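You operate a simulated robot arm through the tools that you are given. There is no shell and no other tool.

Carry out the task below with a simulated robot arm. There is one attempt and no reset: what you move stays moved.

Task
Tighten the dripping clamp and wipe up with the yellow sponge.
Fine: shut the red lever first; after tightening, water on three seconds without a drip, then shut; sponge back where it lay; other knobs left alone. What is to be rubbed or washed off counts as gone when no trace of it is left.
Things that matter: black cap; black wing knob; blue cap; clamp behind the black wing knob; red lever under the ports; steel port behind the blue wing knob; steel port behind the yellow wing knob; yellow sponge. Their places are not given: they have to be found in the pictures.

The check looks at the end state, three seconds after you hand in, the way a careful person would. Anything else that was tipped, shoved, dropped, spilled or broken makes it a failure.

Robot
A 6-joint arm with a three-finger gripper, fixed in place. Base frame: the origin is on the floor under the middle of its stand, x ahead of it, y to its left, z up. Lengths are in m, angles in degrees, forces in N, time in s.
It reaches about 1.213 m from its shoulder. Its first joint turns from -166.0 to 166.0 degrees. Payload 4.89 kg.
The tool frame sits at the grasp point between the pads (the TCP): z along the fingers, y along the line on which they close. The tips reach 0.03 m beyond it. The gripper opens to 0.164 m; its body begins 0.125 m behind the TCP.
Orientation is that of the tool frame in the base frame, as a unit quaternion [w, x, y, z]. With the fingers straight down and closing along the base's y, the tool's x points along the base's -x, its y along +y and its z along -z.

Tools
- The arm moves only by the tool step_arm. Its argument "motion" is a list of rows, each an object of numbers (a shift or turn left out is 0, a gripper value left out holds the last): "dx", "dy", "dz": the shift along the base's x, y, z in units of 50 mm (1.0 is 50 mm); "wx", "wy", "wz": the turn, a rotation vector about the base's x, y, z in units of 4 degrees (1.0 is 4 degrees); "hand": the closure, from 0 (fully open) to 1 (shut). In form: [{"dx": .., "dy": .., "dz": .., "wx": .., "wy": .., "wz": .., "hand": ..}, ...]. A call has 1 to 20 rows; each row shifts and turns the commanded pose from where the row before left it. A call with a number of a shift or a turn outside -1 to 1 is refused whole. Rows are played at 5 a second. More than 0.05 m and 8.6 degrees between two rows, or a gripper value outside its range, and nothing of the call is played. Where a pose cannot be reached the arm comes as near as it can. A force on the tool above 40 N (or 10 N above the force at the start of the call, whichever is more), or a blocked arm, ends the call early, and 0.2 s more pass. Each finger travels about 0.108 m/s and halts on what it meets, pressing with about 36 N; the grip force reading is that of the motor and also rises with nothing between the fingers. The clock runs only during rows and for 0.2 s after the last one: add rows that do not move to give the fingers time. It gives the time, the measured TCP pose, the force on the tool (base axes), the opening and the grip force at its end, in the units of the frame above (readings bear some noise), with the torque about the TCP (base axes, N m) and any sound that the robot's microphone picked up.
- Cameras (640 x 400 px; columns grow to the right, rows downward): "scene" is fixed at [0.3988, 0.6489, 1.4488]; the picture's right is [-0.79, -0.61, 0.00], its down [-0.47, 0.61, -0.64] and it looks along [0.39, -0.50, -0.77] (base axes); focal length 297 px, centre (320, 200). "wrist" rides on the gripper at [0.076, -0.002, -0.152] in the tool frame; the picture's right is [0.02, 1.00, 0.00], its down [-0.88, 0.02, -0.47] and it looks along [-0.47, 0.01, 0.88] (tool axes); focal length 247 px, centre (320, 200).
- capture(camera): a new picture of that camera. It takes no simulated time.
- move_column(by): moves the trunk up (or, below 0, down) by that many m; the arm rides with it, the base frame stays. It gives what a move gives, with no picture.
- pixel_to_xyz(camera, pixels): for up to 12 pixels [column, row] of the newest picture of that camera ("zoom" is the newest enlarged one), the place [x, y, z] in the base frame of the surface seen there, good to about 0.002 m. It takes no simulated time.
- enlarge(camera, box): a new picture of the part [left, top, right, bottom] of that camera's present view, enlarged. It takes no simulated time.
- job_done(): hands the job in; it is judged then, once.

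Unless the task says otherwise, let go and move clear before handing in.

The tools are called after "Emit:" as name(argument=value, ...) on one line, values as JSON. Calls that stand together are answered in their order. step_arm: Moves the arm, as the interface text tells. Its arguments: {"type":"object","properties":{"motion":{"type":"array"}},"required":["motion"]} The other tools are called the same way: move_column (by) moves the trunk up or down; capture (camera) takes a picture; pixel_to_xyz (camera, pixels) gives the place of the surface under pixels of a picture; enlarge (camera, box) takes an enlarged picture of a part of a camera's view; job_done () hands the job in.

At the start:

```text
time: 0.0
tcp_pos: [0.5975, 0.1823, 1.1319]
ee_rot: [0.0, 0.0, 1.0, 0.001]
wrist_force: [-0.2, 0.4, -0.3]
wrist_torque: [0.01, 0.01, -0.04]
grip_width: 0.1642
grip_force: 0.1
trunk travel left (down, up): [-0.175, 0.215]
```

scene: 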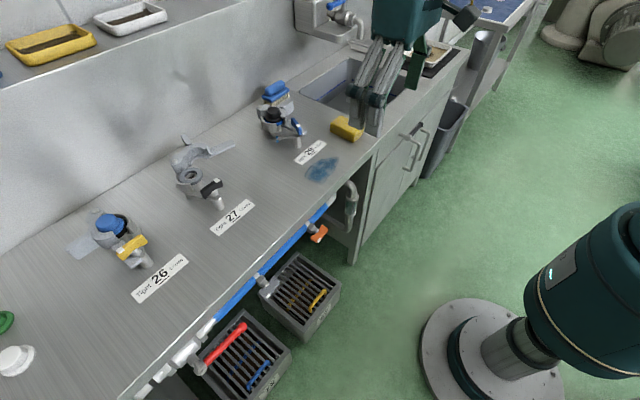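
wrist: 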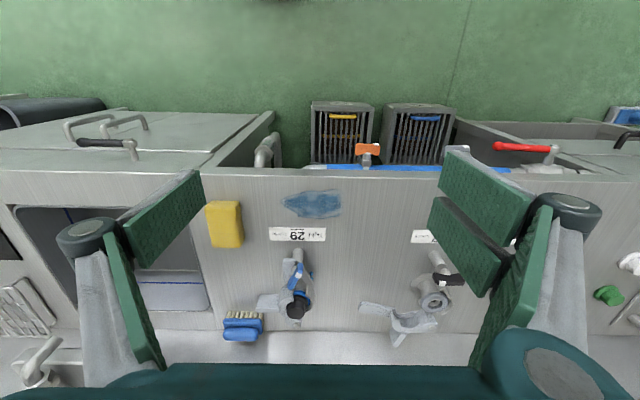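

The scene picture shows three ports (26, 27, 29), a water patch near (322,168), a yellow sponge at (346,128), and a red lever at (225,343). I'll enlarge regions to understand each part before moving.

Emit:
enlarge(camera="scene", box=[230, 60, 390, 200])

Emit:
enlarge(camera="scene", box=[140, 120, 270, 240])

Emit:
enlarge(camera="scene", box=[50, 190, 210, 310])

Emit:
enlarge(camera="scene", box=[140, 220, 360, 400])

Emit:
enlarge(camera="wrist", box=[190, 130, 480, 350])

```text
2.86 times, centred on (310, 130) of scene
```

zoom: 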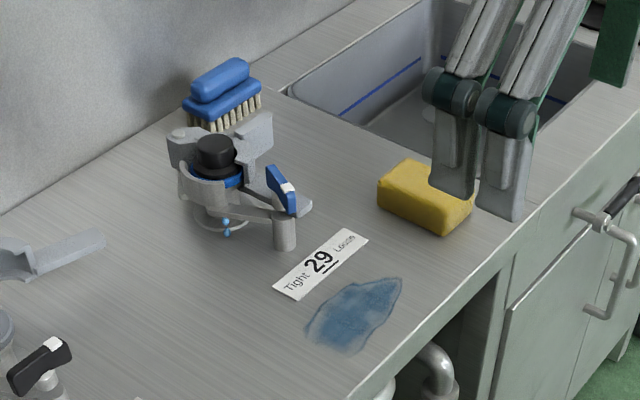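

```text
3.33 times, centred on (205, 180) of scene
```

zoom: 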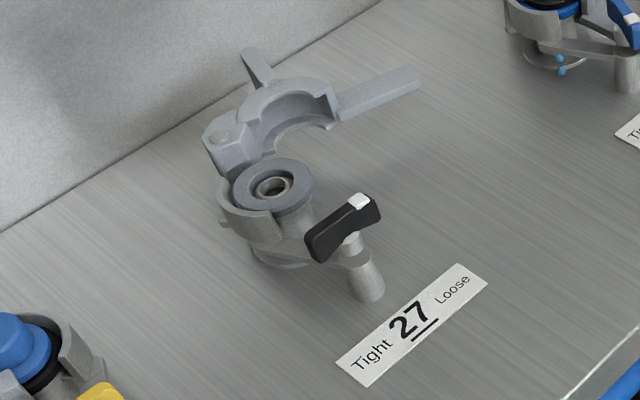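

```text
3.33 times, centred on (130, 250) of scene
```

zoom: 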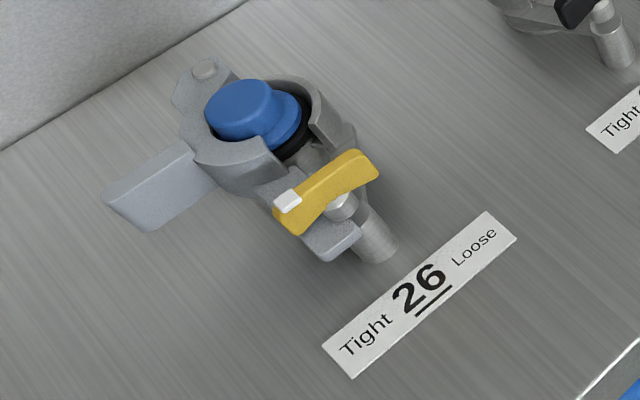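

```text
2.22 times, centred on (250, 310) of scene
```

zoom: 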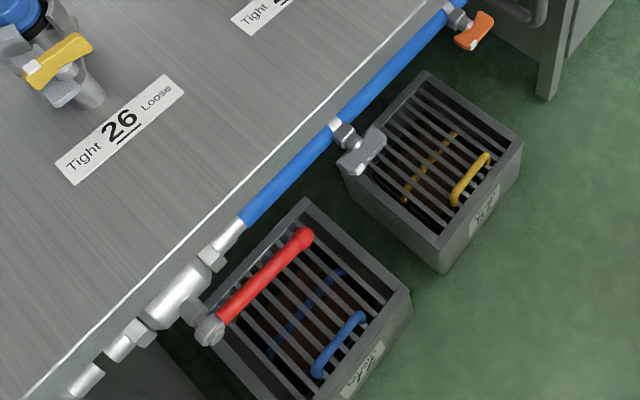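

```text
1.82 times, centred on (335, 240) of wrist
```

zoom: 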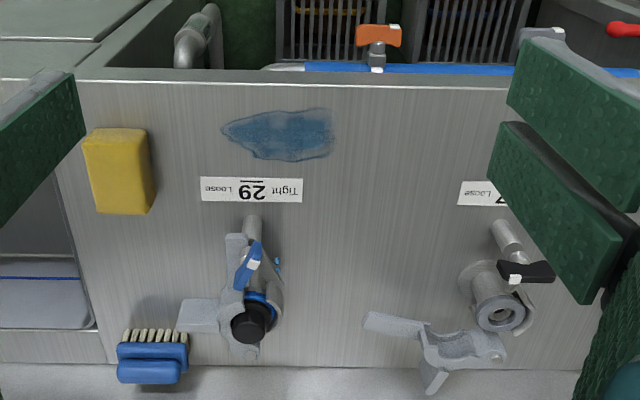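

Port 29 (blue knob) shows drops under it, so it is the dripping one; the red lever lies along the pipe at (225,343). I'll read coordinates of the relevant parts.

Emit:
capture(camera="scene")

Emit:
pixel_to_xyz(camera="scene", pixels=[[211, 362], [225, 344], [242, 327], [199, 369], [322, 168], [308, 178], [336, 158], [346, 120], [335, 122], [361, 128], [297, 127], [301, 145]])

Emit:
enlarge(camera="scene", box=[250, 75, 320, 150])

Emit:
pixel_to_xyz(camera="scene", pixels=[[200, 380], [175, 370], [190, 350], [217, 326], [230, 310], [262, 283], [268, 290], [318, 235], [316, 226], [273, 115], [284, 97], [295, 345]])

```text
taken
```

scene: 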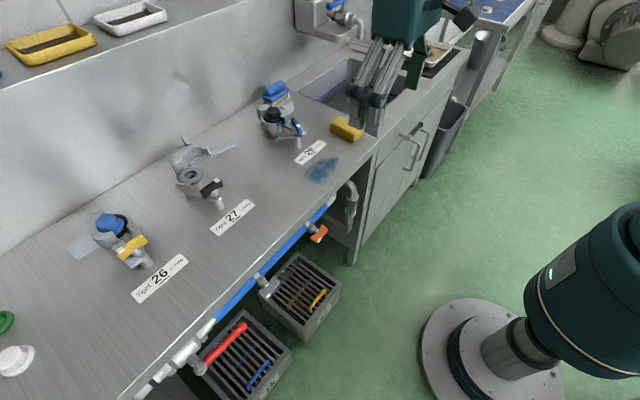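

```text
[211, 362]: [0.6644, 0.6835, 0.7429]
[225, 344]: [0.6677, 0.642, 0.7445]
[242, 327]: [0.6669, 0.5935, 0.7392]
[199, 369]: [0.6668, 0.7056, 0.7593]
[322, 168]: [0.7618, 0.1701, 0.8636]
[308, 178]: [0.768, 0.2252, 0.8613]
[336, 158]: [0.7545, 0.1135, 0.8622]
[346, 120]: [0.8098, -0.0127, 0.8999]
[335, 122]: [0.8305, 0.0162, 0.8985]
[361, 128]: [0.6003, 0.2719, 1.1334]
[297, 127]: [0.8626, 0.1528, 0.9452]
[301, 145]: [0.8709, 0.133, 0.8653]
```

```text
5.33 times, centred on (285, 112) of scene
```

zoom: 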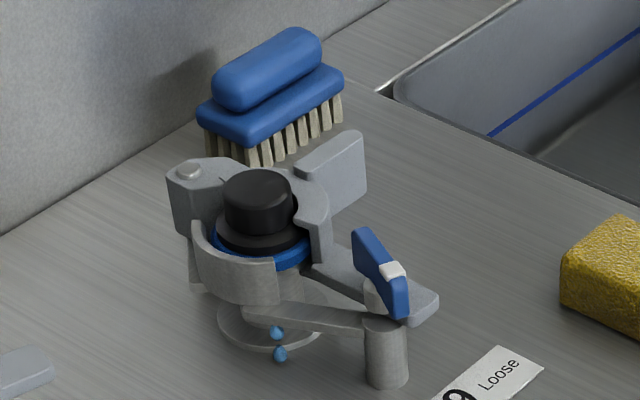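

```text
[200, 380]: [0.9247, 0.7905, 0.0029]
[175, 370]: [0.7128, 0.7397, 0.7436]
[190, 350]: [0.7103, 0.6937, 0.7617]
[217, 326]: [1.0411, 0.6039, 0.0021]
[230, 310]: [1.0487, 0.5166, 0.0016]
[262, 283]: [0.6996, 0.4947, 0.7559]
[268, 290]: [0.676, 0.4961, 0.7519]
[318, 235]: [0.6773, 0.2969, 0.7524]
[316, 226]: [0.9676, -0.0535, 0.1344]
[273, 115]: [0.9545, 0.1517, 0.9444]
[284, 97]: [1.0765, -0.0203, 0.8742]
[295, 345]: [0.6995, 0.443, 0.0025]
```

Table top is z≈0.862, and the red lever runs from pivot (0.667,0.706,0.755) to its end near (0.667,0.59,0.74), along the pipe, so the water is on. I'll move the wrist camera toward the lever for a better look.

Emit:
step_arm(motion=[{"dx": -0.3, "dy": 0.84, "dz": -0.2}, {"dx": -0.3, "dy": 0.84, "dz": -0.2}, {"dx": -0.3, "dy": 0.84, "dz": -0.2}, {"dx": -0.3, "dy": 0.84, "dz": -0.2}, {"dx": -0.3, "dy": 0.84, "dz": -0.2}, {"dx": -0.3, "dy": 0.84, "dz": -0.2}, {"dx": -0.3, "dy": 0.84, "dz": -0.2}, {"dx": -0.3, "dy": 0.84, "dz": -0.2}, {"dx": -0.3, "dy": 0.84, "dz": -0.2}, {"dx": -0.3, "dy": 0.84, "dz": -0.2}])

Emit:
capture(camera="wrist")

Emit:
capture(camera="scene")

```text
time: 2.2
tcp_pos: [0.4504, 0.6031, 1.0367]
ee_rot: [0.001, 0.0, 1.0, 0.0]
wrist_force: [0.5, -2.2, 0.7]
wrist_torque: [0.28, 0.02, 0.0]
grip_width: 0.164
grip_force: 0.0
trunk travel left (down, up): [-0.175, 0.215]
```

```text
taken
```

wrist: 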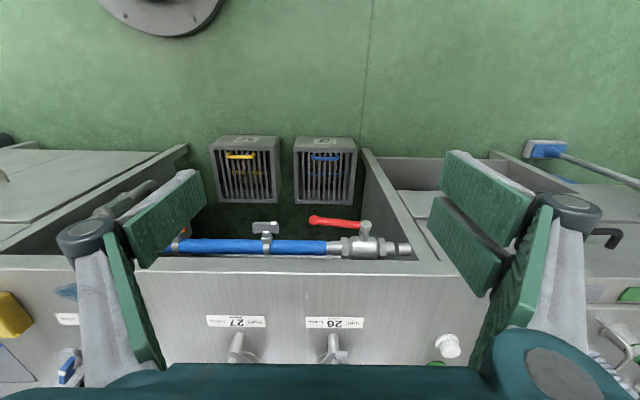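

```text
taken
```

scene: 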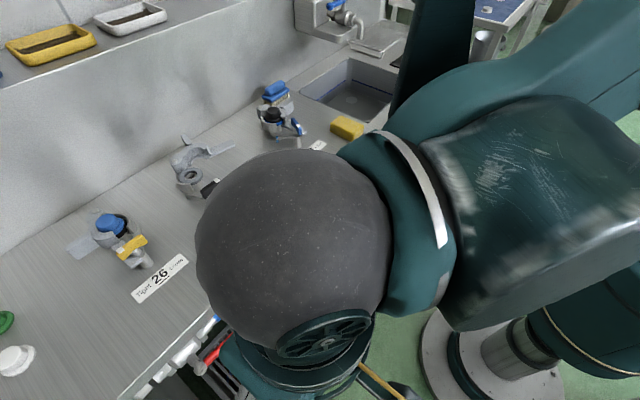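

The wrist view shows the red lever at (335,222) with its valve body around (365,243). I'll enlarge it.

Emit:
enlarge(camera="wrist", box=[240, 190, 430, 300])

Emit:
pixel_to_xyz(camera="wrist", pixels=[[316, 219], [340, 223], [358, 226], [366, 230], [366, 245], [390, 248], [300, 246], [300, 262], [265, 227], [267, 240], [330, 264], [400, 262]])

```text
3.37 times, centred on (335, 245) of wrist
```

zoom: 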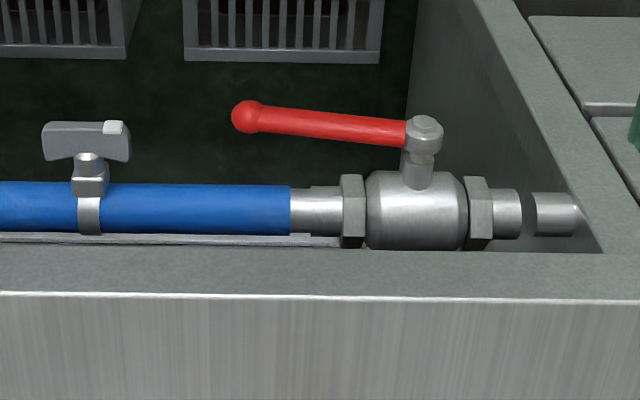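

```text
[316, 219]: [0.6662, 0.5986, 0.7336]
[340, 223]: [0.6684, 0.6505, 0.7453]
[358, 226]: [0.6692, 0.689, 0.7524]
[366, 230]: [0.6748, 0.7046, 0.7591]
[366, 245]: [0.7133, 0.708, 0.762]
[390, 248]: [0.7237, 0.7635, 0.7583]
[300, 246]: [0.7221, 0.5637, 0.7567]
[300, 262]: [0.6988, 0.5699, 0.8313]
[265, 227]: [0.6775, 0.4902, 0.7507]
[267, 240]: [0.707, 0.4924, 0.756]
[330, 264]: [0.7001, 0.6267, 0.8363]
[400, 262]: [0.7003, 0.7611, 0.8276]
```

The lever's stem is along x at about (y 0.706, z 0.75), with the handle sloping slightly downward toward -y, which suggests it shuts by swinging down. I'll bring the gripper horizontal (fingers along +x, closing along z) in front of the lever to see it and cage it.

Emit:
step_arm(motion=[{"dx": 0.04, "dy": 0.03, "dz": -0.3, "wx": -0.962, "wy": -0.962, "wz": 0.962}, {"dx": 0.04, "dy": 0.03, "dz": -0.3, "wx": -0.962, "wy": -0.962, "wz": 0.962}, {"dx": 0.04, "dy": 0.03, "dz": -0.3, "wx": -0.962, "wy": -0.962, "wz": 0.962}, {"dx": 0.04, "dy": 0.03, "dz": -0.3, "wx": -0.962, "wy": -0.962, "wz": 0.962}, {"dx": 0.04, "dy": 0.03, "dz": -0.3, "wx": -0.962, "wy": -0.962, "wz": 0.962}, {"dx": 0.04, "dy": 0.03, "dz": -0.3, "wx": -0.962, "wy": -0.962, "wz": 0.962}, {"dx": 0.04, "dy": 0.03, "dz": -0.3, "wx": -0.962, "wy": -0.962, "wz": 0.962}, {"dx": 0.04, "dy": 0.03, "dz": -0.3, "wx": -0.962, "wy": -0.962, "wz": 0.962}, {"dx": 0.04, "dy": 0.03, "dz": -0.3, "wx": -0.962, "wy": -0.962, "wz": 0.962}, {"dx": 0.04, "dy": 0.03, "dz": -0.3, "wx": -0.962, "wy": -0.962, "wz": 0.962}, {"dx": 0.04, "dy": 0.03, "dz": -0.3, "wx": -0.962, "wy": -0.962, "wz": 0.962}, {"dx": 0.04, "dy": 0.03, "dz": -0.3, "wx": -0.962, "wy": -0.962, "wz": 0.962}, {"dx": 0.04, "dy": 0.03, "dz": -0.3, "wx": -0.962, "wy": -0.962, "wz": 0.962}, {"dx": 0.04, "dy": 0.03, "dz": -0.3, "wx": -0.962, "wy": -0.962, "wz": 0.962}, {"dx": 0.04, "dy": 0.03, "dz": -0.3, "wx": -0.962, "wy": -0.962, "wz": 0.962}, {"dx": 0.04, "dy": 0.03, "dz": -0.3, "wx": -0.962, "wy": -0.962, "wz": 0.962}, {"dx": 0.04, "dy": 0.03, "dz": -0.3, "wx": -0.962, "wy": -0.962, "wz": 0.962}, {"dx": 0.04, "dy": 0.03, "dz": -0.3, "wx": -0.962, "wy": -0.962, "wz": 0.962}])

Emit:
capture(camera="wrist")

Emit:
capture(camera="scene")

```text
time: 6.0
tcp_pos: [0.5129, 0.7477, 0.8273]
ee_rot: [0.499, -0.499, 0.501, -0.501]
wrist_force: [-1.1, 0.0, -0.6]
wrist_torque: [0.02, 0.15, 0.1]
grip_width: 0.1641
grip_force: 0.1
out of reach, approached as far as the arm can: row 14, 15, 16, 17, 18
trunk travel left (down, up): [-0.175, 0.215]
```

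```text
taken
```

wrist: 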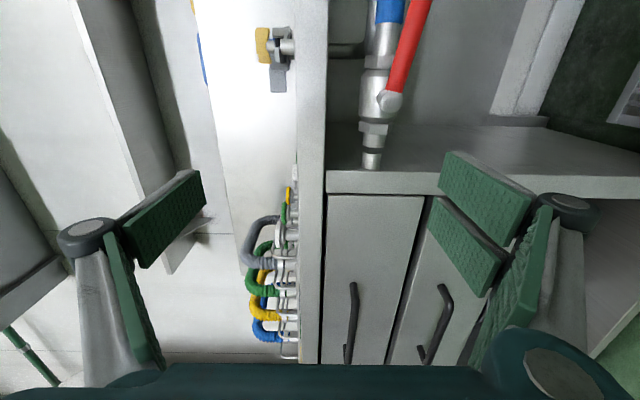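

```text
taken
```

scene: 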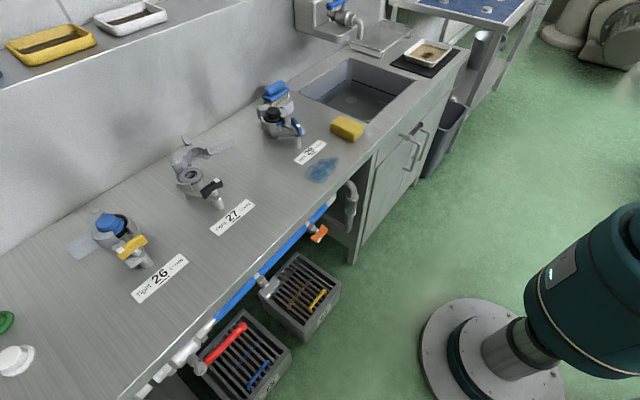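

The arm reached only (0.513,0.748,0.827) but with the wanted orientation, and the lever with its pivot cap shows at (390,100)–(425,0). I'll measure the lever again from this angle before moving on.

Emit:
pixel_to_xyz(camera="wrist", pixels=[[390, 100], [397, 80], [405, 60], [413, 35], [420, 10], [375, 100], [372, 130], [385, 60], [390, 20], [345, 20], [310, 100], [280, 45]])

Emit:
enlarge(camera="wrist", box=[240, 0, 480, 180])

Emit:
step_arm(motion=[{"dx": 0.0}])

```text
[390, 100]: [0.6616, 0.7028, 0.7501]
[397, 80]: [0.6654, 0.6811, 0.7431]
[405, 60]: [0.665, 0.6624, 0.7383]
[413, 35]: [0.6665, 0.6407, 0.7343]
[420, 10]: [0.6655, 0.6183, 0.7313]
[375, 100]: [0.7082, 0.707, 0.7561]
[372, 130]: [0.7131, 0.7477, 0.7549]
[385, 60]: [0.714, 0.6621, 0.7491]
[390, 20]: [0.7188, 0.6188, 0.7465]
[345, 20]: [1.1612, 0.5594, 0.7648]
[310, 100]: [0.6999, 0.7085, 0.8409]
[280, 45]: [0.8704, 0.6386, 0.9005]
```

```text
2.22 times, centred on (360, 90) of wrist
```

zoom: 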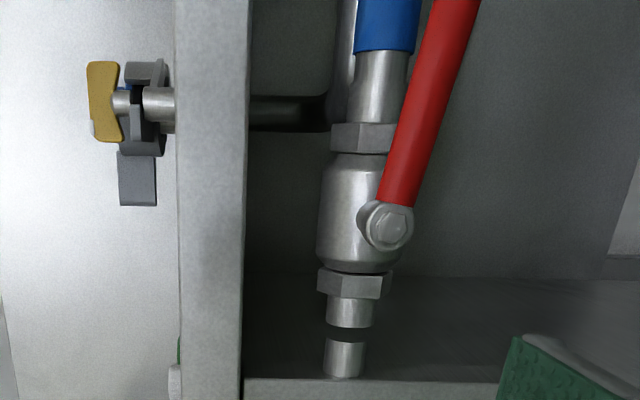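

```text
time: 6.4
tcp_pos: [0.5127, 0.7482, 0.8269]
ee_rot: [-0.499, 0.5, -0.5, 0.501]
wrist_force: [-0.1, 0.3, -0.8]
wrist_torque: [0.01, -0.01, 0.01]
grip_width: 0.1641
grip_force: 0.1
trunk travel left (down, up): [-0.175, 0.215]
```

The lever's centreline runs from (y 0.703, z 0.750) to (y 0.618, z 0.731), about 12° below the pipe axis. I'll try stepping toward a pre-grasp spot in front of it to see whether it's reachable.

Emit:
step_arm(motion=[{"dx": 0.1, "dy": -0.4, "dz": -0.2}, {"dx": 0.1, "dy": -0.4, "dz": -0.2}, {"dx": 0.1, "dy": -0.4, "dz": -0.2}, {"dx": 0.1, "dy": -0.4, "dz": -0.2}])

Emit:
capture(camera="wrist")

```text
time: 7.4
tcp_pos: [0.5546, 0.7398, 0.8183]
ee_rot: [0.499, -0.5, 0.502, -0.5]
wrist_force: [-0.2, 0.6, 0.6]
wrist_torque: [-0.02, 0.03, -0.02]
grip_width: 0.1639
grip_force: 0.1
out of reach, approached as far as the arm can: row 1, 2, 3, 4
trunk travel left (down, up): [-0.175, 0.215]
```

```text
taken
```

wrist: 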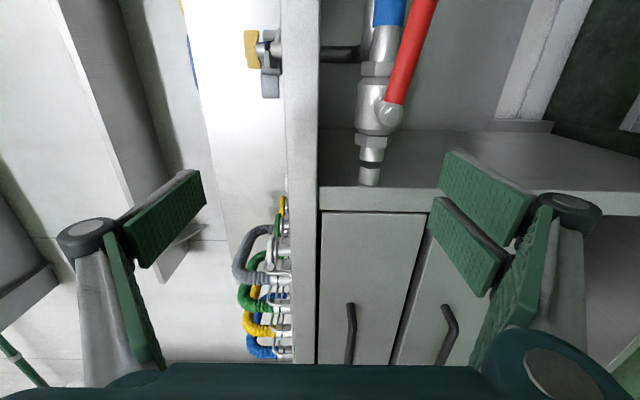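

The arm still stops short (y stays at 0.74), so this tool heading is likely limiting. I'll yaw the tool about z toward the arm's natural reach direction and try again.

Emit:
step_arm(motion=[{"dx": -0.3, "wz": 1.0}, {"dx": -0.3, "wz": 1.0}, {"wz": 1.0}, {"wz": 1.0}, {"wz": 1.0}, {"wz": 1.0}, {"wz": 1.0}, {"wz": 1.0}, {"wz": 1.0}, {"wz": 1.0}])

Emit:
step_arm(motion=[{"dy": -0.5, "dz": -0.3}, {"dy": -0.5, "dz": -0.3}, {"dy": -0.5, "dz": -0.3}, {"dy": -0.5, "dz": -0.3}])

Emit:
capture(camera="scene")

```text
time: 9.6
tcp_pos: [0.5656, 0.8686, 0.8835]
ee_rot: [0.641, -0.641, 0.298, -0.299]
wrist_force: [0.5, 0.4, -0.2]
wrist_torque: [-0.01, -0.01, -0.07]
grip_width: 0.1637
grip_force: 0.0
out of reach, approached as far as the arm can: row 1, 2, 3, 4, 5, 6, 7, 8, 9, 10
trunk travel left (down, up): [-0.175, 0.215]
```

```text
time: 10.6
tcp_pos: [0.6069, 0.8526, 0.8745]
ee_rot: [-0.64, 0.641, -0.3, 0.299]
wrist_force: [-1.0, -0.8, -0.7]
wrist_torque: [0.03, 0.03, -0.04]
grip_width: 0.164
grip_force: 0.0
out of reach, approached as far as the arm can: row 1, 2, 3, 4
trunk travel left (down, up): [-0.175, 0.215]
```

```text
taken
```

scene: 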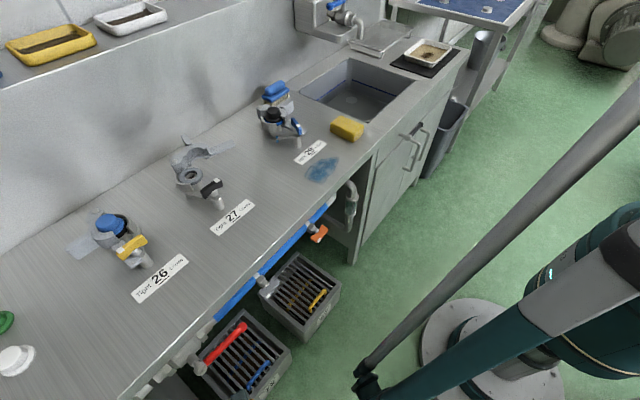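

The arm is pushed outward (now at 0.607,0.853,0.875), so a horizontal outward tool is inside its minimum reach here. I'll go to a forward-tilted downward tool (40° from vertical), fingers closed, in front of the lever.

Emit:
step_arm(motion=[{"dx": -0.119, "dy": -0.214, "dz": 0.03, "wx": 0.962, "wy": 0.962, "wz": -0.962, "hand": 1.0}, {"dx": -0.119, "dy": -0.214, "dz": 0.03, "wx": 0.962, "wy": 0.962, "wz": -0.962}, {"dx": -0.119, "dy": -0.214, "dz": 0.03, "wx": 0.962, "wy": 0.962, "wz": -0.962}, {"dx": -0.119, "dy": -0.214, "dz": 0.03, "wx": 0.962, "wy": 0.962, "wz": -0.962}, {"dx": -0.119, "dy": -0.214, "dz": 0.03, "wx": 0.962, "wy": 0.962, "wz": -0.962}, {"dx": -0.119, "dy": -0.214, "dz": 0.03, "wx": 0.962, "wy": 0.962, "wz": -0.962}, {"dx": -0.119, "dy": -0.214, "dz": 0.03, "wx": 0.962, "wy": 0.962, "wz": -0.962}, {"dx": -0.119, "dy": -0.214, "dz": 0.03, "wx": 0.962, "wy": 0.962, "wz": -0.962}, {"dx": -0.119, "dy": -0.214, "dz": 0.03, "wx": 0.962, "wy": 0.962, "wz": -0.962}, {"dx": -0.119, "dy": -0.214, "dz": 0.03, "wx": 0.962, "wy": 0.962, "wz": -0.962}, {"dx": -0.119, "dy": -0.214, "dz": 0.03, "wx": 0.962, "wy": 0.962, "wz": -0.962}, {"dx": -0.119, "dy": -0.214, "dz": 0.03, "wx": 0.962, "wy": 0.962, "wz": -0.962}, {"dx": -0.119, "dy": -0.214, "dz": 0.03, "wx": 0.962, "wy": 0.962, "wz": -0.962}, {"dx": -0.119, "dy": -0.214, "dz": 0.03, "wx": 0.962, "wy": 0.962, "wz": -0.962}, {"dx": -0.119, "dy": -0.214, "dz": 0.03, "wx": 0.962, "wy": 0.962, "wz": -0.962}, {"dx": -0.119, "dy": -0.214, "dz": 0.03, "wx": 0.962, "wy": 0.962, "wz": -0.962}, {"dx": -0.119, "dy": -0.214, "dz": 0.03, "wx": 0.962, "wy": 0.962, "wz": -0.962}, {"dx": -0.119, "dy": -0.214, "dz": 0.03, "wx": 0.962, "wy": 0.962, "wz": -0.962}])

Emit:
capture(camera="wrist")

Emit:
capture(camera="scene")

```text
time: 14.4
tcp_pos: [0.5014, 0.6588, 0.8997]
ee_rot: [0.342, 0.001, 0.94, 0.0]
wrist_force: [-0.1, 0.6, -1.0]
wrist_torque: [-0.08, -0.06, -0.1]
grip_width: 0.0
grip_force: 35.4
trunk travel left (down, up): [-0.175, 0.215]
```

```text
taken
```

wrist: 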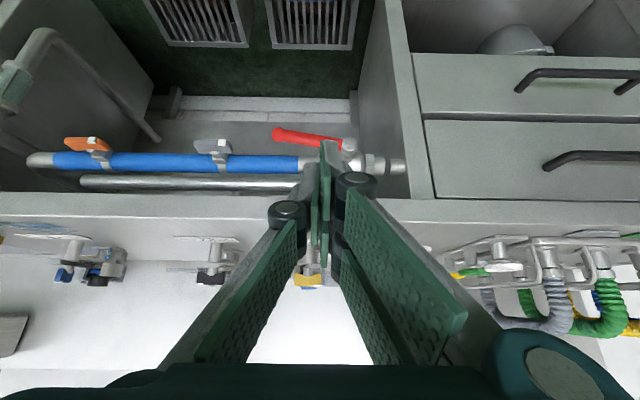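

```text
taken
```

scene: 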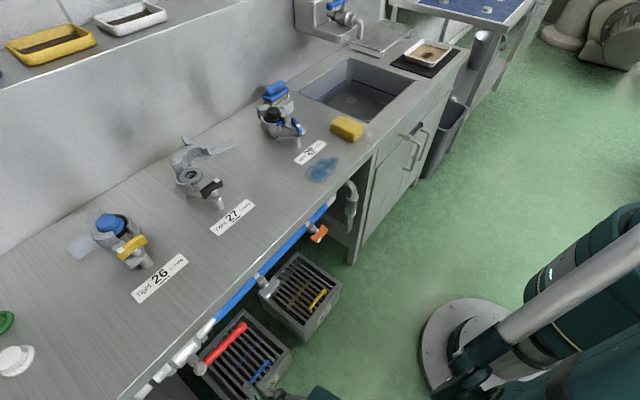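

The arm now holds the commanded pose (0.501,0.659,0.900) tilted 40° with fingers shut. I'll measure where the closed fingertips really are so I can push the lever accurately.

Emit:
pixel_to_xyz(camera="wrist", pixels=[[325, 150], [323, 190], [331, 170], [340, 185], [355, 180], [288, 208], [312, 200], [336, 240], [350, 220], [331, 142], [348, 150], [310, 250]])

Emit:
enlarge(camera="wrist", box=[240, 110, 420, 270])

```text
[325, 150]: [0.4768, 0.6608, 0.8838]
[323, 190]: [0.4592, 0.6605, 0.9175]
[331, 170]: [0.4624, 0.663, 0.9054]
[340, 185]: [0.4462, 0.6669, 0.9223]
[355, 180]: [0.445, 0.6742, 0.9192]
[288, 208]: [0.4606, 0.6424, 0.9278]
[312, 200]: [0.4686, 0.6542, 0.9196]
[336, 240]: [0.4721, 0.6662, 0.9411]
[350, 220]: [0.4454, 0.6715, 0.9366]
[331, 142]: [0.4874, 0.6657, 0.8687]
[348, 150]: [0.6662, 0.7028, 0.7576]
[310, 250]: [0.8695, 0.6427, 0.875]
```

```text
2.50 times, centred on (330, 190) of wrist
```

zoom: 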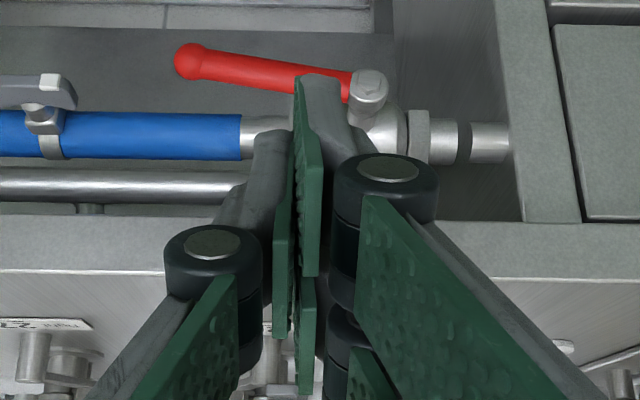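

The closed finger cluster extends about ±0.03 m in tool x and ±0.018 m in tool y, so I can press the tips onto the lever's top. I'll move to just above the lever at (0.655,0.604,0.80).

Emit:
step_arm(motion=[{"dx": 0.39, "dy": -0.272, "dz": -0.4}, {"dx": 0.39, "dy": -0.272, "dz": -0.4}, {"dx": 0.39, "dy": -0.272, "dz": -0.4}, {"dx": 0.39, "dy": -0.272, "dz": -0.4}, {"dx": 0.5, "dz": -0.133}, {"dx": 0.5, "dz": -0.133}, {"dx": 0.5, "dz": -0.133}, {}])

Emit:
capture(camera="wrist")

Emit:
capture(camera="scene")

```text
time: 16.2
tcp_pos: [0.6544, 0.606, 0.7988]
ee_rot: [0.342, 0.001, 0.94, -0.001]
wrist_force: [0.0, -0.3, 0.4]
wrist_torque: [0.01, 0.02, 0.0]
grip_width: 0.0
grip_force: 36.0
trunk travel left (down, up): [-0.175, 0.215]
```

```text
taken
```

wrist: 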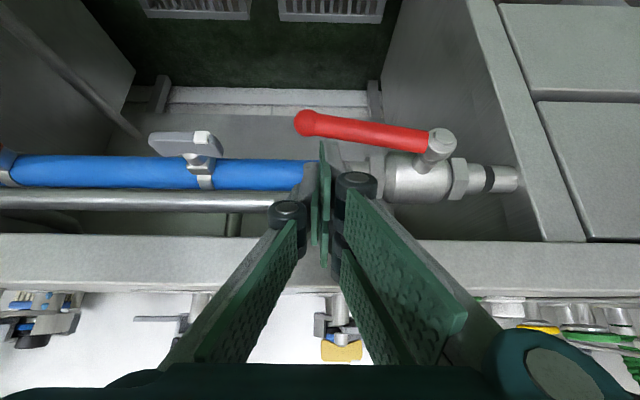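

```text
taken
```

scene: 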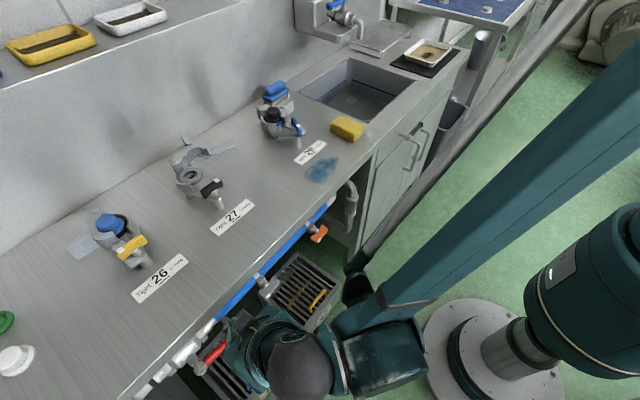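

The fingertips sit just above the lever (lever at (300–430,115–140) in the wrist view). I'll re-measure the lever quickly to confirm contact geometry.

Emit:
pixel_to_xyz(camera="wrist", pixels=[[308, 122], [340, 128], [370, 133], [400, 138], [425, 141], [441, 140], [326, 150], [330, 165], [350, 150], [330, 240], [420, 180], [240, 170]])

Emit:
enlarge(camera="wrist", box=[270, 90, 470, 220])

```text
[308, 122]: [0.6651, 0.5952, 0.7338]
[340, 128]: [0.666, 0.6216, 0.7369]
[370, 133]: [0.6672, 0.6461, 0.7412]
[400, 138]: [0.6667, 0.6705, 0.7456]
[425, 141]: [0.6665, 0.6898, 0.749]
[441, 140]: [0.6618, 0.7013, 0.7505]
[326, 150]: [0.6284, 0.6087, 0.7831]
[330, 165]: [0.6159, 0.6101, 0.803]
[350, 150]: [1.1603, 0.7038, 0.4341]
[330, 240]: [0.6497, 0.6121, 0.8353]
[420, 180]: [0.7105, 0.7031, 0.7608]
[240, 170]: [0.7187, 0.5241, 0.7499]
```

```text
3.08 times, centred on (370, 155) of wrist
```

zoom: 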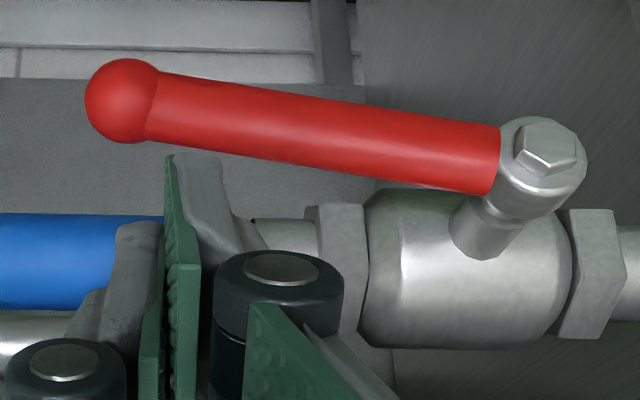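

The lever slopes about 9° down and the tips are right over it. I'll push down gently along the first part of the arc and watch the force.

Emit:
step_arm(motion=[{"dz": -0.3}, {"dz": -0.3}, {"dz": -0.25, "dy": 0.04}, {"dz": -0.25, "dy": 0.05}, {}])

Emit:
enlarge(camera="wrist", box=[240, 60, 480, 220])

```text
time: 17.4
tcp_pos: [0.6536, 0.6095, 0.7456]
ee_rot: [0.341, 0.0, 0.94, 0.0]
wrist_force: [0.3, 0.0, 0.0]
wrist_torque: [0.02, 0.03, 0.02]
grip_width: 0.0003
grip_force: 35.8
trunk travel left (down, up): [-0.175, 0.215]
```

```text
2.50 times, centred on (360, 140) of wrist
```

zoom: 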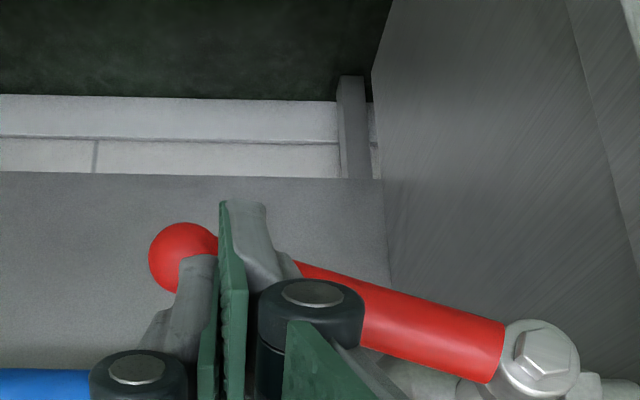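

Force reads zero, and the lever seems to slope more than before. I'll measure it to see whether it's moving.

Emit:
capture(camera="wrist")

Emit:
pixel_to_xyz(camera="zoom", pixels=[[180, 250], [320, 290], [400, 315], [480, 345], [545, 352], [230, 215], [240, 240], [200, 275]])

```text
taken
```

wrist: 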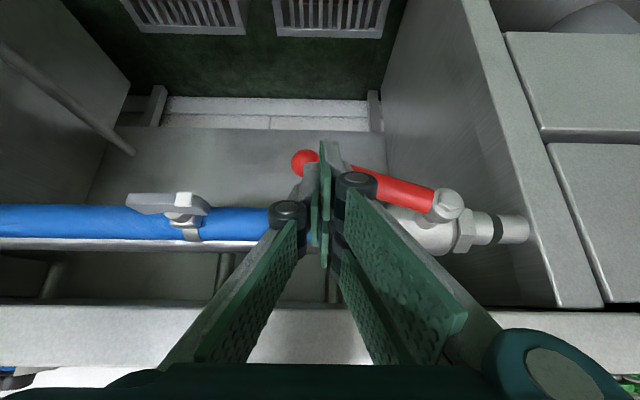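

```text
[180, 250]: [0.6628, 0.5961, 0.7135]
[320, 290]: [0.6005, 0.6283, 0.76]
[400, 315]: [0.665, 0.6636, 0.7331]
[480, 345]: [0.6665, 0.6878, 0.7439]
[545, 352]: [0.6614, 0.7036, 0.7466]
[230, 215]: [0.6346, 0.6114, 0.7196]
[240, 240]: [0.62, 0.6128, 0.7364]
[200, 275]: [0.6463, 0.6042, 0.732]
```

The lever is turning down (end now at z 0.713 vs 0.734 before) with almost no resistance. I'll continue along the arc.

Emit:
step_arm(motion=[{"dy": 0.11, "dz": -0.22}, {"dy": 0.11, "dz": -0.22}, {"dy": 0.15, "dz": -0.2}, {"dy": 0.15, "dz": -0.2}, {"dy": 0.18, "dz": -0.13}, {"dy": 0.18, "dz": -0.13}, {}])

Emit:
capture(camera="wrist")

```text
time: 19.0
tcp_pos: [0.6528, 0.6537, 0.6899]
ee_rot: [0.342, 0.001, 0.94, -0.001]
wrist_force: [0.0, -0.1, 0.0]
wrist_torque: [-0.02, -0.02, 0.02]
grip_width: 0.0
grip_force: 36.4
trunk travel left (down, up): [-0.175, 0.215]
```

```text
taken
```

wrist: 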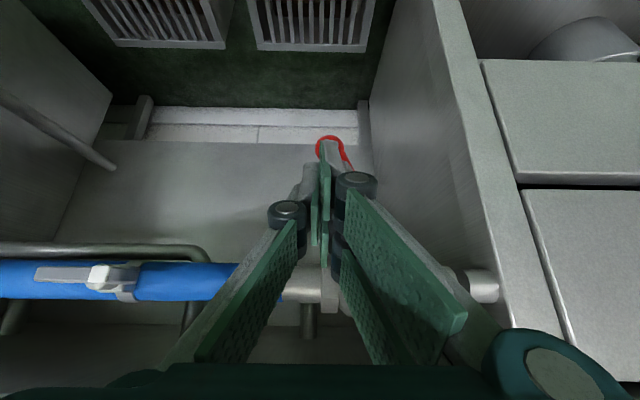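

The lever's ball shows just behind the fingertips at (330,145), so it's still following. I'll push on in +y and watch for the stop.

Emit:
step_arm(motion=[{"dy": 0.15, "dz": -0.05}, {"dy": 0.15, "dz": -0.05}, {}])

Emit:
enlarge(camera="wrist", box=[230, 80, 470, 240])

Emit:
pixel_to_xyz(camera="zoom", pixels=[[250, 150], [255, 170], [300, 220], [290, 190], [270, 155]])

Emit:
capture(camera="scene")

```text
time: 19.8
tcp_pos: [0.6536, 0.6673, 0.6859]
ee_rot: [0.342, 0.001, 0.94, 0.0]
wrist_force: [0.6, -0.4, 0.4]
wrist_torque: [0.01, -0.01, -0.01]
grip_width: 0.0001
grip_force: 36.1
trunk travel left (down, up): [-0.175, 0.215]
```

```text
2.50 times, centred on (350, 160) of wrist
```

zoom: 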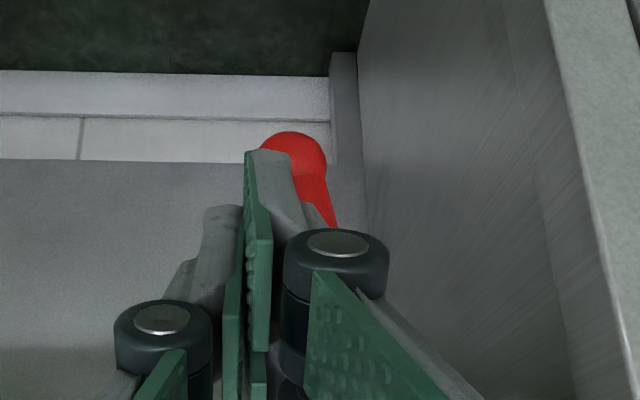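

```text
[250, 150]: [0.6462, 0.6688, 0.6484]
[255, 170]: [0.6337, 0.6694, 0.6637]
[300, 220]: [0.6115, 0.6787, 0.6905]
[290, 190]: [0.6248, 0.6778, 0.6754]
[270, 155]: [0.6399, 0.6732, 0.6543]
```

```text
taken
```

scene: 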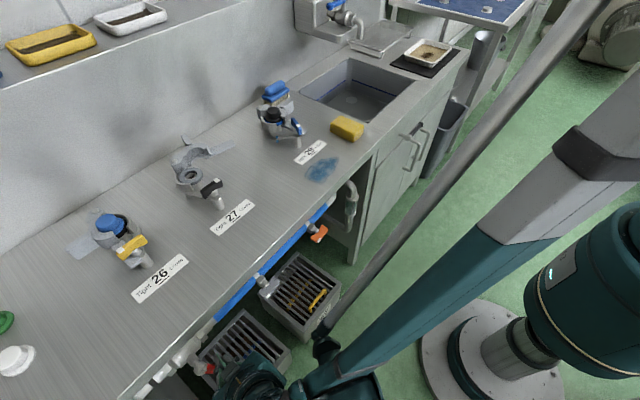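

The lever is nearly vertical now, with its ball at zoom (305,155). I'll measure it, then finish the last bit.

Emit:
pixel_to_xyz(camera="zoom", pixels=[[310, 150], [300, 140], [322, 190], [328, 205]])

Emit:
step_arm(motion=[{"dy": 0.12}, {"dy": 0.12}, {}])

Emit:
enlarge(camera="wrist", box=[230, 80, 470, 240])

```text
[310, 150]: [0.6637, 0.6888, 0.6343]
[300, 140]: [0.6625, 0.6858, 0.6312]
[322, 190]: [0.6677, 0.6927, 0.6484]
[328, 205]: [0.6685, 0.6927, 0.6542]
```

```text
time: 20.6
tcp_pos: [0.6536, 0.679, 0.6859]
ee_rot: [0.342, 0.001, 0.94, 0.0]
wrist_force: [-5.9, -6.6, -4.2]
wrist_torque: [0.06, -0.01, 0.04]
grip_width: 0.0
grip_force: 36.0
trunk travel left (down, up): [-0.175, 0.215]
```

```text
2.50 times, centred on (350, 160) of wrist
```

zoom: 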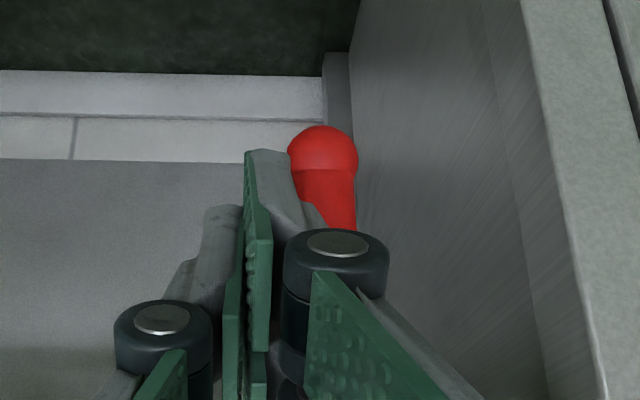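

The force rose to about -6.6 N in y, which looks like the stop at vertical. I'll measure the lever and then press a little to make sure it's fully against the stop.

Emit:
pixel_to_xyz(camera="zoom", pixels=[[325, 150], [330, 180], [345, 200], [345, 220], [325, 135]])

Emit:
step_arm(motion=[{"dy": 0.06}, {}])

Emit:
enlarge(camera="wrist", box=[230, 80, 470, 240])

```text
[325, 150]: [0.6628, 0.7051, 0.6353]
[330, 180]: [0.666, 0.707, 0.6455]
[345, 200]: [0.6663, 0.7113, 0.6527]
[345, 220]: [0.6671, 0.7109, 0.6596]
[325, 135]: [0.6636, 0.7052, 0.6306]
```

```text
time: 21.2
tcp_pos: [0.6537, 0.6792, 0.6879]
ee_rot: [0.342, 0.001, 0.94, -0.002]
wrist_force: [-8.4, -11.2, 3.4]
wrist_torque: [0.2, -0.16, 0.02]
grip_width: 0.0001
grip_force: 36.1
trunk travel left (down, up): [-0.175, 0.215]
stopped in row 2: the force on the tool passed its limit at 42 N (the readings are from after the stop); the commanded pose is now the measured one
```

```text
2.50 times, centred on (350, 160) of wrist
```

zoom: 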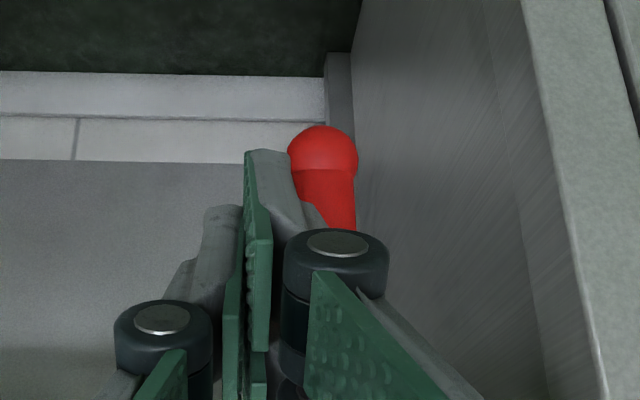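

The lever is at its hard stop hanging straight down (end at y 0.705, z 0.63), so the valve is shut. I'll back off and look at it and the drip.

Emit:
step_arm(motion=[{"dy": -0.3}, {"dy": -0.4}, {"dx": -0.7}, {"dx": -0.8, "dz": 0.2}, {"dx": -0.5, "dz": 0.6}, {"dz": 0.8}, {"dz": 0.8}])

Emit:
capture(camera="wrist")

Emit:
enlarge(camera="scene", box=[250, 75, 320, 150])

Emit:
capture(camera="scene")

```text
time: 22.8
tcp_pos: [0.5529, 0.6465, 0.8046]
ee_rot: [0.341, 0.002, 0.94, -0.003]
wrist_force: [0.3, 1.6, -0.4]
wrist_torque: [-0.12, -0.03, -0.13]
grip_width: 0.0
grip_force: 35.7
trunk travel left (down, up): [-0.175, 0.215]
```

```text
taken
```

wrist: 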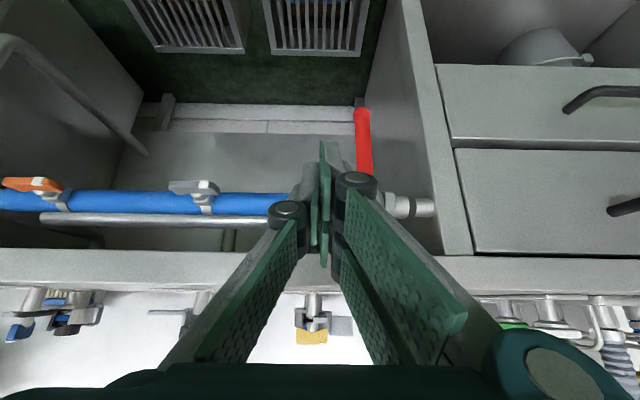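

```text
5.33 times, centred on (285, 112) of scene
```

zoom: 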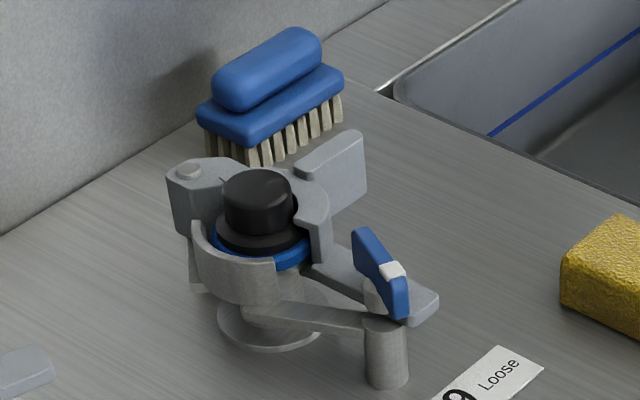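

```text
taken
```

scene: 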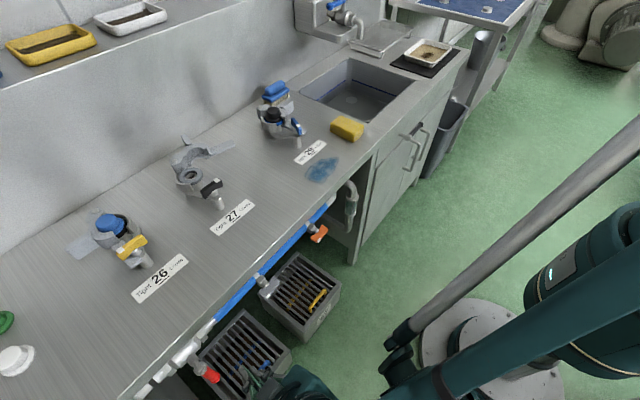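

The drops are gone with the lever down, so the water is off. Next I'll carry the wrist camera to port 29 with the hand open for a close look at the blue wing knob and its white mark.

Emit:
step_arm(motion=[{"dz": 1.0}, {"dz": 1.0}, {"dz": 1.0}, {"dz": 0.8, "dy": -0.5}, {"dy": -0.98}, {"dy": -0.98}, {"dy": -0.98, "hand": 0.0}, {"dy": -0.98}, {"dy": -0.98}, {"dy": -0.98}, {"dy": -0.98}, {"dy": -0.98}, {"dy": -0.98}, {"dy": -0.5, "dx": 0.3}, {"dx": 0.7}, {"dx": 0.7}, {}])

Emit:
capture(camera="wrist")

Emit:
enlarge(camera="wrist", box=[220, 130, 440, 300])

```text
time: 26.4
tcp_pos: [0.6393, 0.154, 0.9959]
ee_rot: [0.341, 0.001, 0.94, -0.001]
wrist_force: [0.5, 0.0, 0.1]
wrist_torque: [-0.02, 0.05, 0.02]
grip_width: 0.1639
grip_force: 0.0
trunk travel left (down, up): [-0.175, 0.215]
```

```text
taken
```

wrist: 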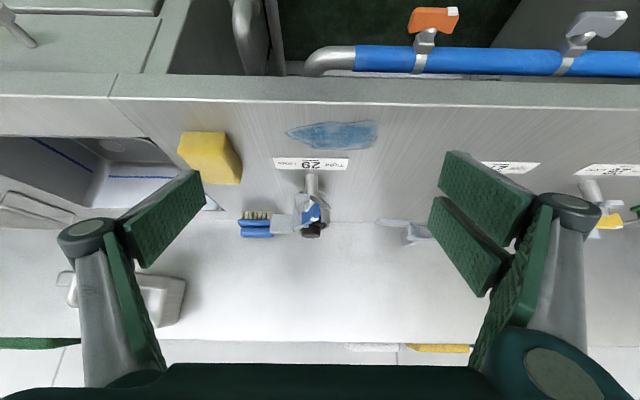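

```text
2.35 times, centred on (330, 215) of wrist
```

zoom: 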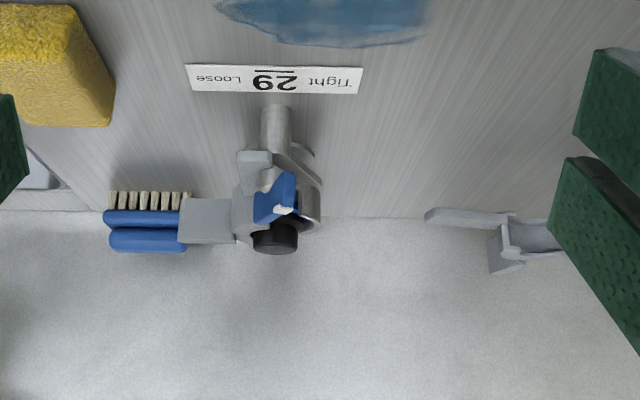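

The knob is at about (313,210) in the wrist view. I'll enlarge tightly and read its points.

Emit:
enlarge(camera="wrist", box=[280, 160, 360, 250])

Emit:
pixel_to_xyz(camera="wrist", pixels=[[311, 190], [311, 178], [308, 213], [316, 207], [320, 205], [311, 231], [302, 205], [324, 213], [285, 212], [255, 225], [215, 150], [330, 135]])

```text
4.44 times, centred on (320, 205) of wrist
```

zoom: 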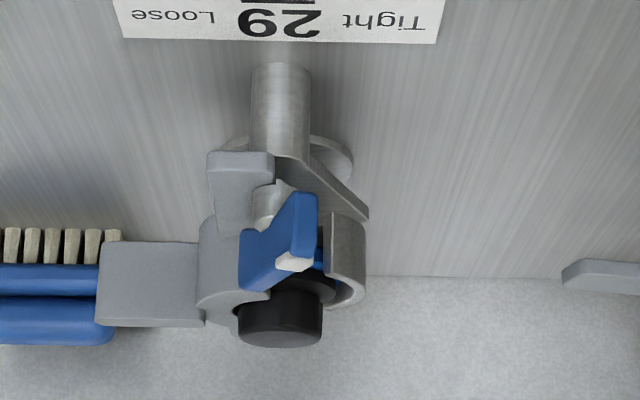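

```text
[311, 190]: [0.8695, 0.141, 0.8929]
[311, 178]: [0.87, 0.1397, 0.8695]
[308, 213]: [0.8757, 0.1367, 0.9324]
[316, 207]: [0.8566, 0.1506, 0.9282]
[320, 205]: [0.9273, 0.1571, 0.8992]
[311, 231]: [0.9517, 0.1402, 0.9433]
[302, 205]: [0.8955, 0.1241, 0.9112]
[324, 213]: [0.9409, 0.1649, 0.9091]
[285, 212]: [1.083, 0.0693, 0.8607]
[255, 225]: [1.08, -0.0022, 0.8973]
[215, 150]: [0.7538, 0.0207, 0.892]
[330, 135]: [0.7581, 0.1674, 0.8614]
```

The post, stem and wing knob line up on a vertical axis near (0.87,0.14). I'll read exact points of the wing and its white mark from the zoom.

Emit:
pixel_to_xyz(camera="zoom", pixels=[[294, 262], [285, 265], [312, 200], [305, 225], [300, 245], [275, 265], [250, 250], [250, 280], [265, 205], [278, 300], [240, 165], [150, 285]])

Emit:
enlarge(camera="scene", box=[280, 105, 315, 140])

Emit:
pixel_to_xyz(camera="zoom", pixels=[[100, 150], [320, 200], [330, 300], [200, 100], [350, 220], [150, 200]])

```text
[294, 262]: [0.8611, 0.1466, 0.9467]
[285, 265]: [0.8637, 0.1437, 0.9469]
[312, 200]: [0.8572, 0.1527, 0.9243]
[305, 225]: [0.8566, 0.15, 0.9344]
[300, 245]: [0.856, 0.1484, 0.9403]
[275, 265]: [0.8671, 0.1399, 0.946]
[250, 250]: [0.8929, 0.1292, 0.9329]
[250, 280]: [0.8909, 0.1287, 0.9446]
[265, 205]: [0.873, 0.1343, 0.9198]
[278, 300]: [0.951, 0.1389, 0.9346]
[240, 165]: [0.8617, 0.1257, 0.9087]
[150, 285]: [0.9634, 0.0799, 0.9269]
```

```text
11.43 times, centred on (298, 122) of scene
```

zoom: 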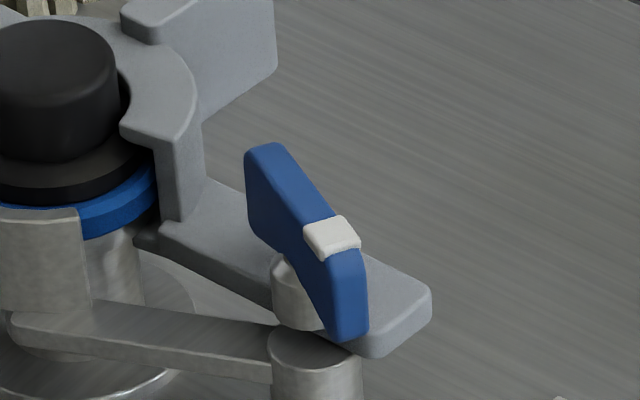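

```text
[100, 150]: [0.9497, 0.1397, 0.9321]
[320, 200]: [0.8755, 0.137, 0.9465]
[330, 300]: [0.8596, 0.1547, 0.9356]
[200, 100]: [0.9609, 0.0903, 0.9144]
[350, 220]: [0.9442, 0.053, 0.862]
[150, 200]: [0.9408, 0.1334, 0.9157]
```

The white end of the blue wing points to the front and about 35° toward "Tight", so it needs to turn clockwise (seen from above). I'll measure the surrounding clamp heights and the yellow/black wings for reference.

Emit:
pixel_to_xyz(camera="zoom", pixels=[[390, 290], [165, 135], [185, 80], [40, 225], [270, 160], [345, 325], [320, 345], [250, 240], [200, 60], [90, 60], [205, 215], [220, 330]])

Emit:
enlarge(camera="scene", box=[110, 225, 160, 275])

Emit:
enlarge(camera="scene", box=[190, 165, 240, 215])

```text
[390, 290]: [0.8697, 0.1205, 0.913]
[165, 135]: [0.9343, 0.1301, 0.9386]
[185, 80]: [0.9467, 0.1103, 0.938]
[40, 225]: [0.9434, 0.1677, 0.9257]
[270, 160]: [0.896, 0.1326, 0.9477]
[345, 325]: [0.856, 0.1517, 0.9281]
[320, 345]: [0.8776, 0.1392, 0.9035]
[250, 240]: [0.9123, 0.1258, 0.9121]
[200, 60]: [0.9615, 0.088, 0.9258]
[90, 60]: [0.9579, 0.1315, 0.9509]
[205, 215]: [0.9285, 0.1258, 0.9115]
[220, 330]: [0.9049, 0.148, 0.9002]
```

```text
8.00 times, centred on (135, 250) of scene
```

zoom: 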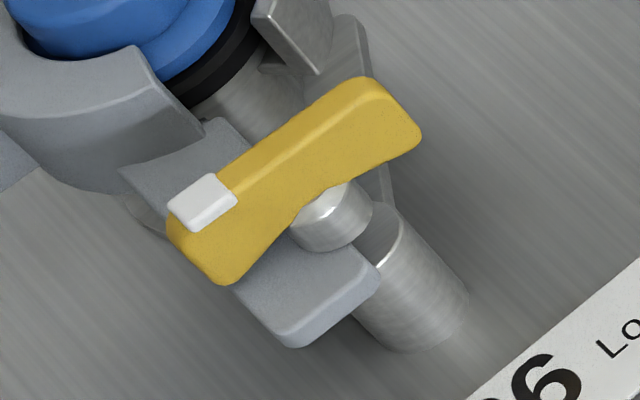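

```text
8.00 times, centred on (215, 190) of scene
```

zoom: 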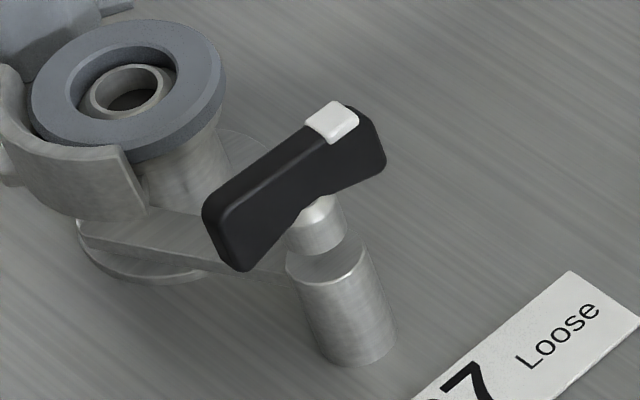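

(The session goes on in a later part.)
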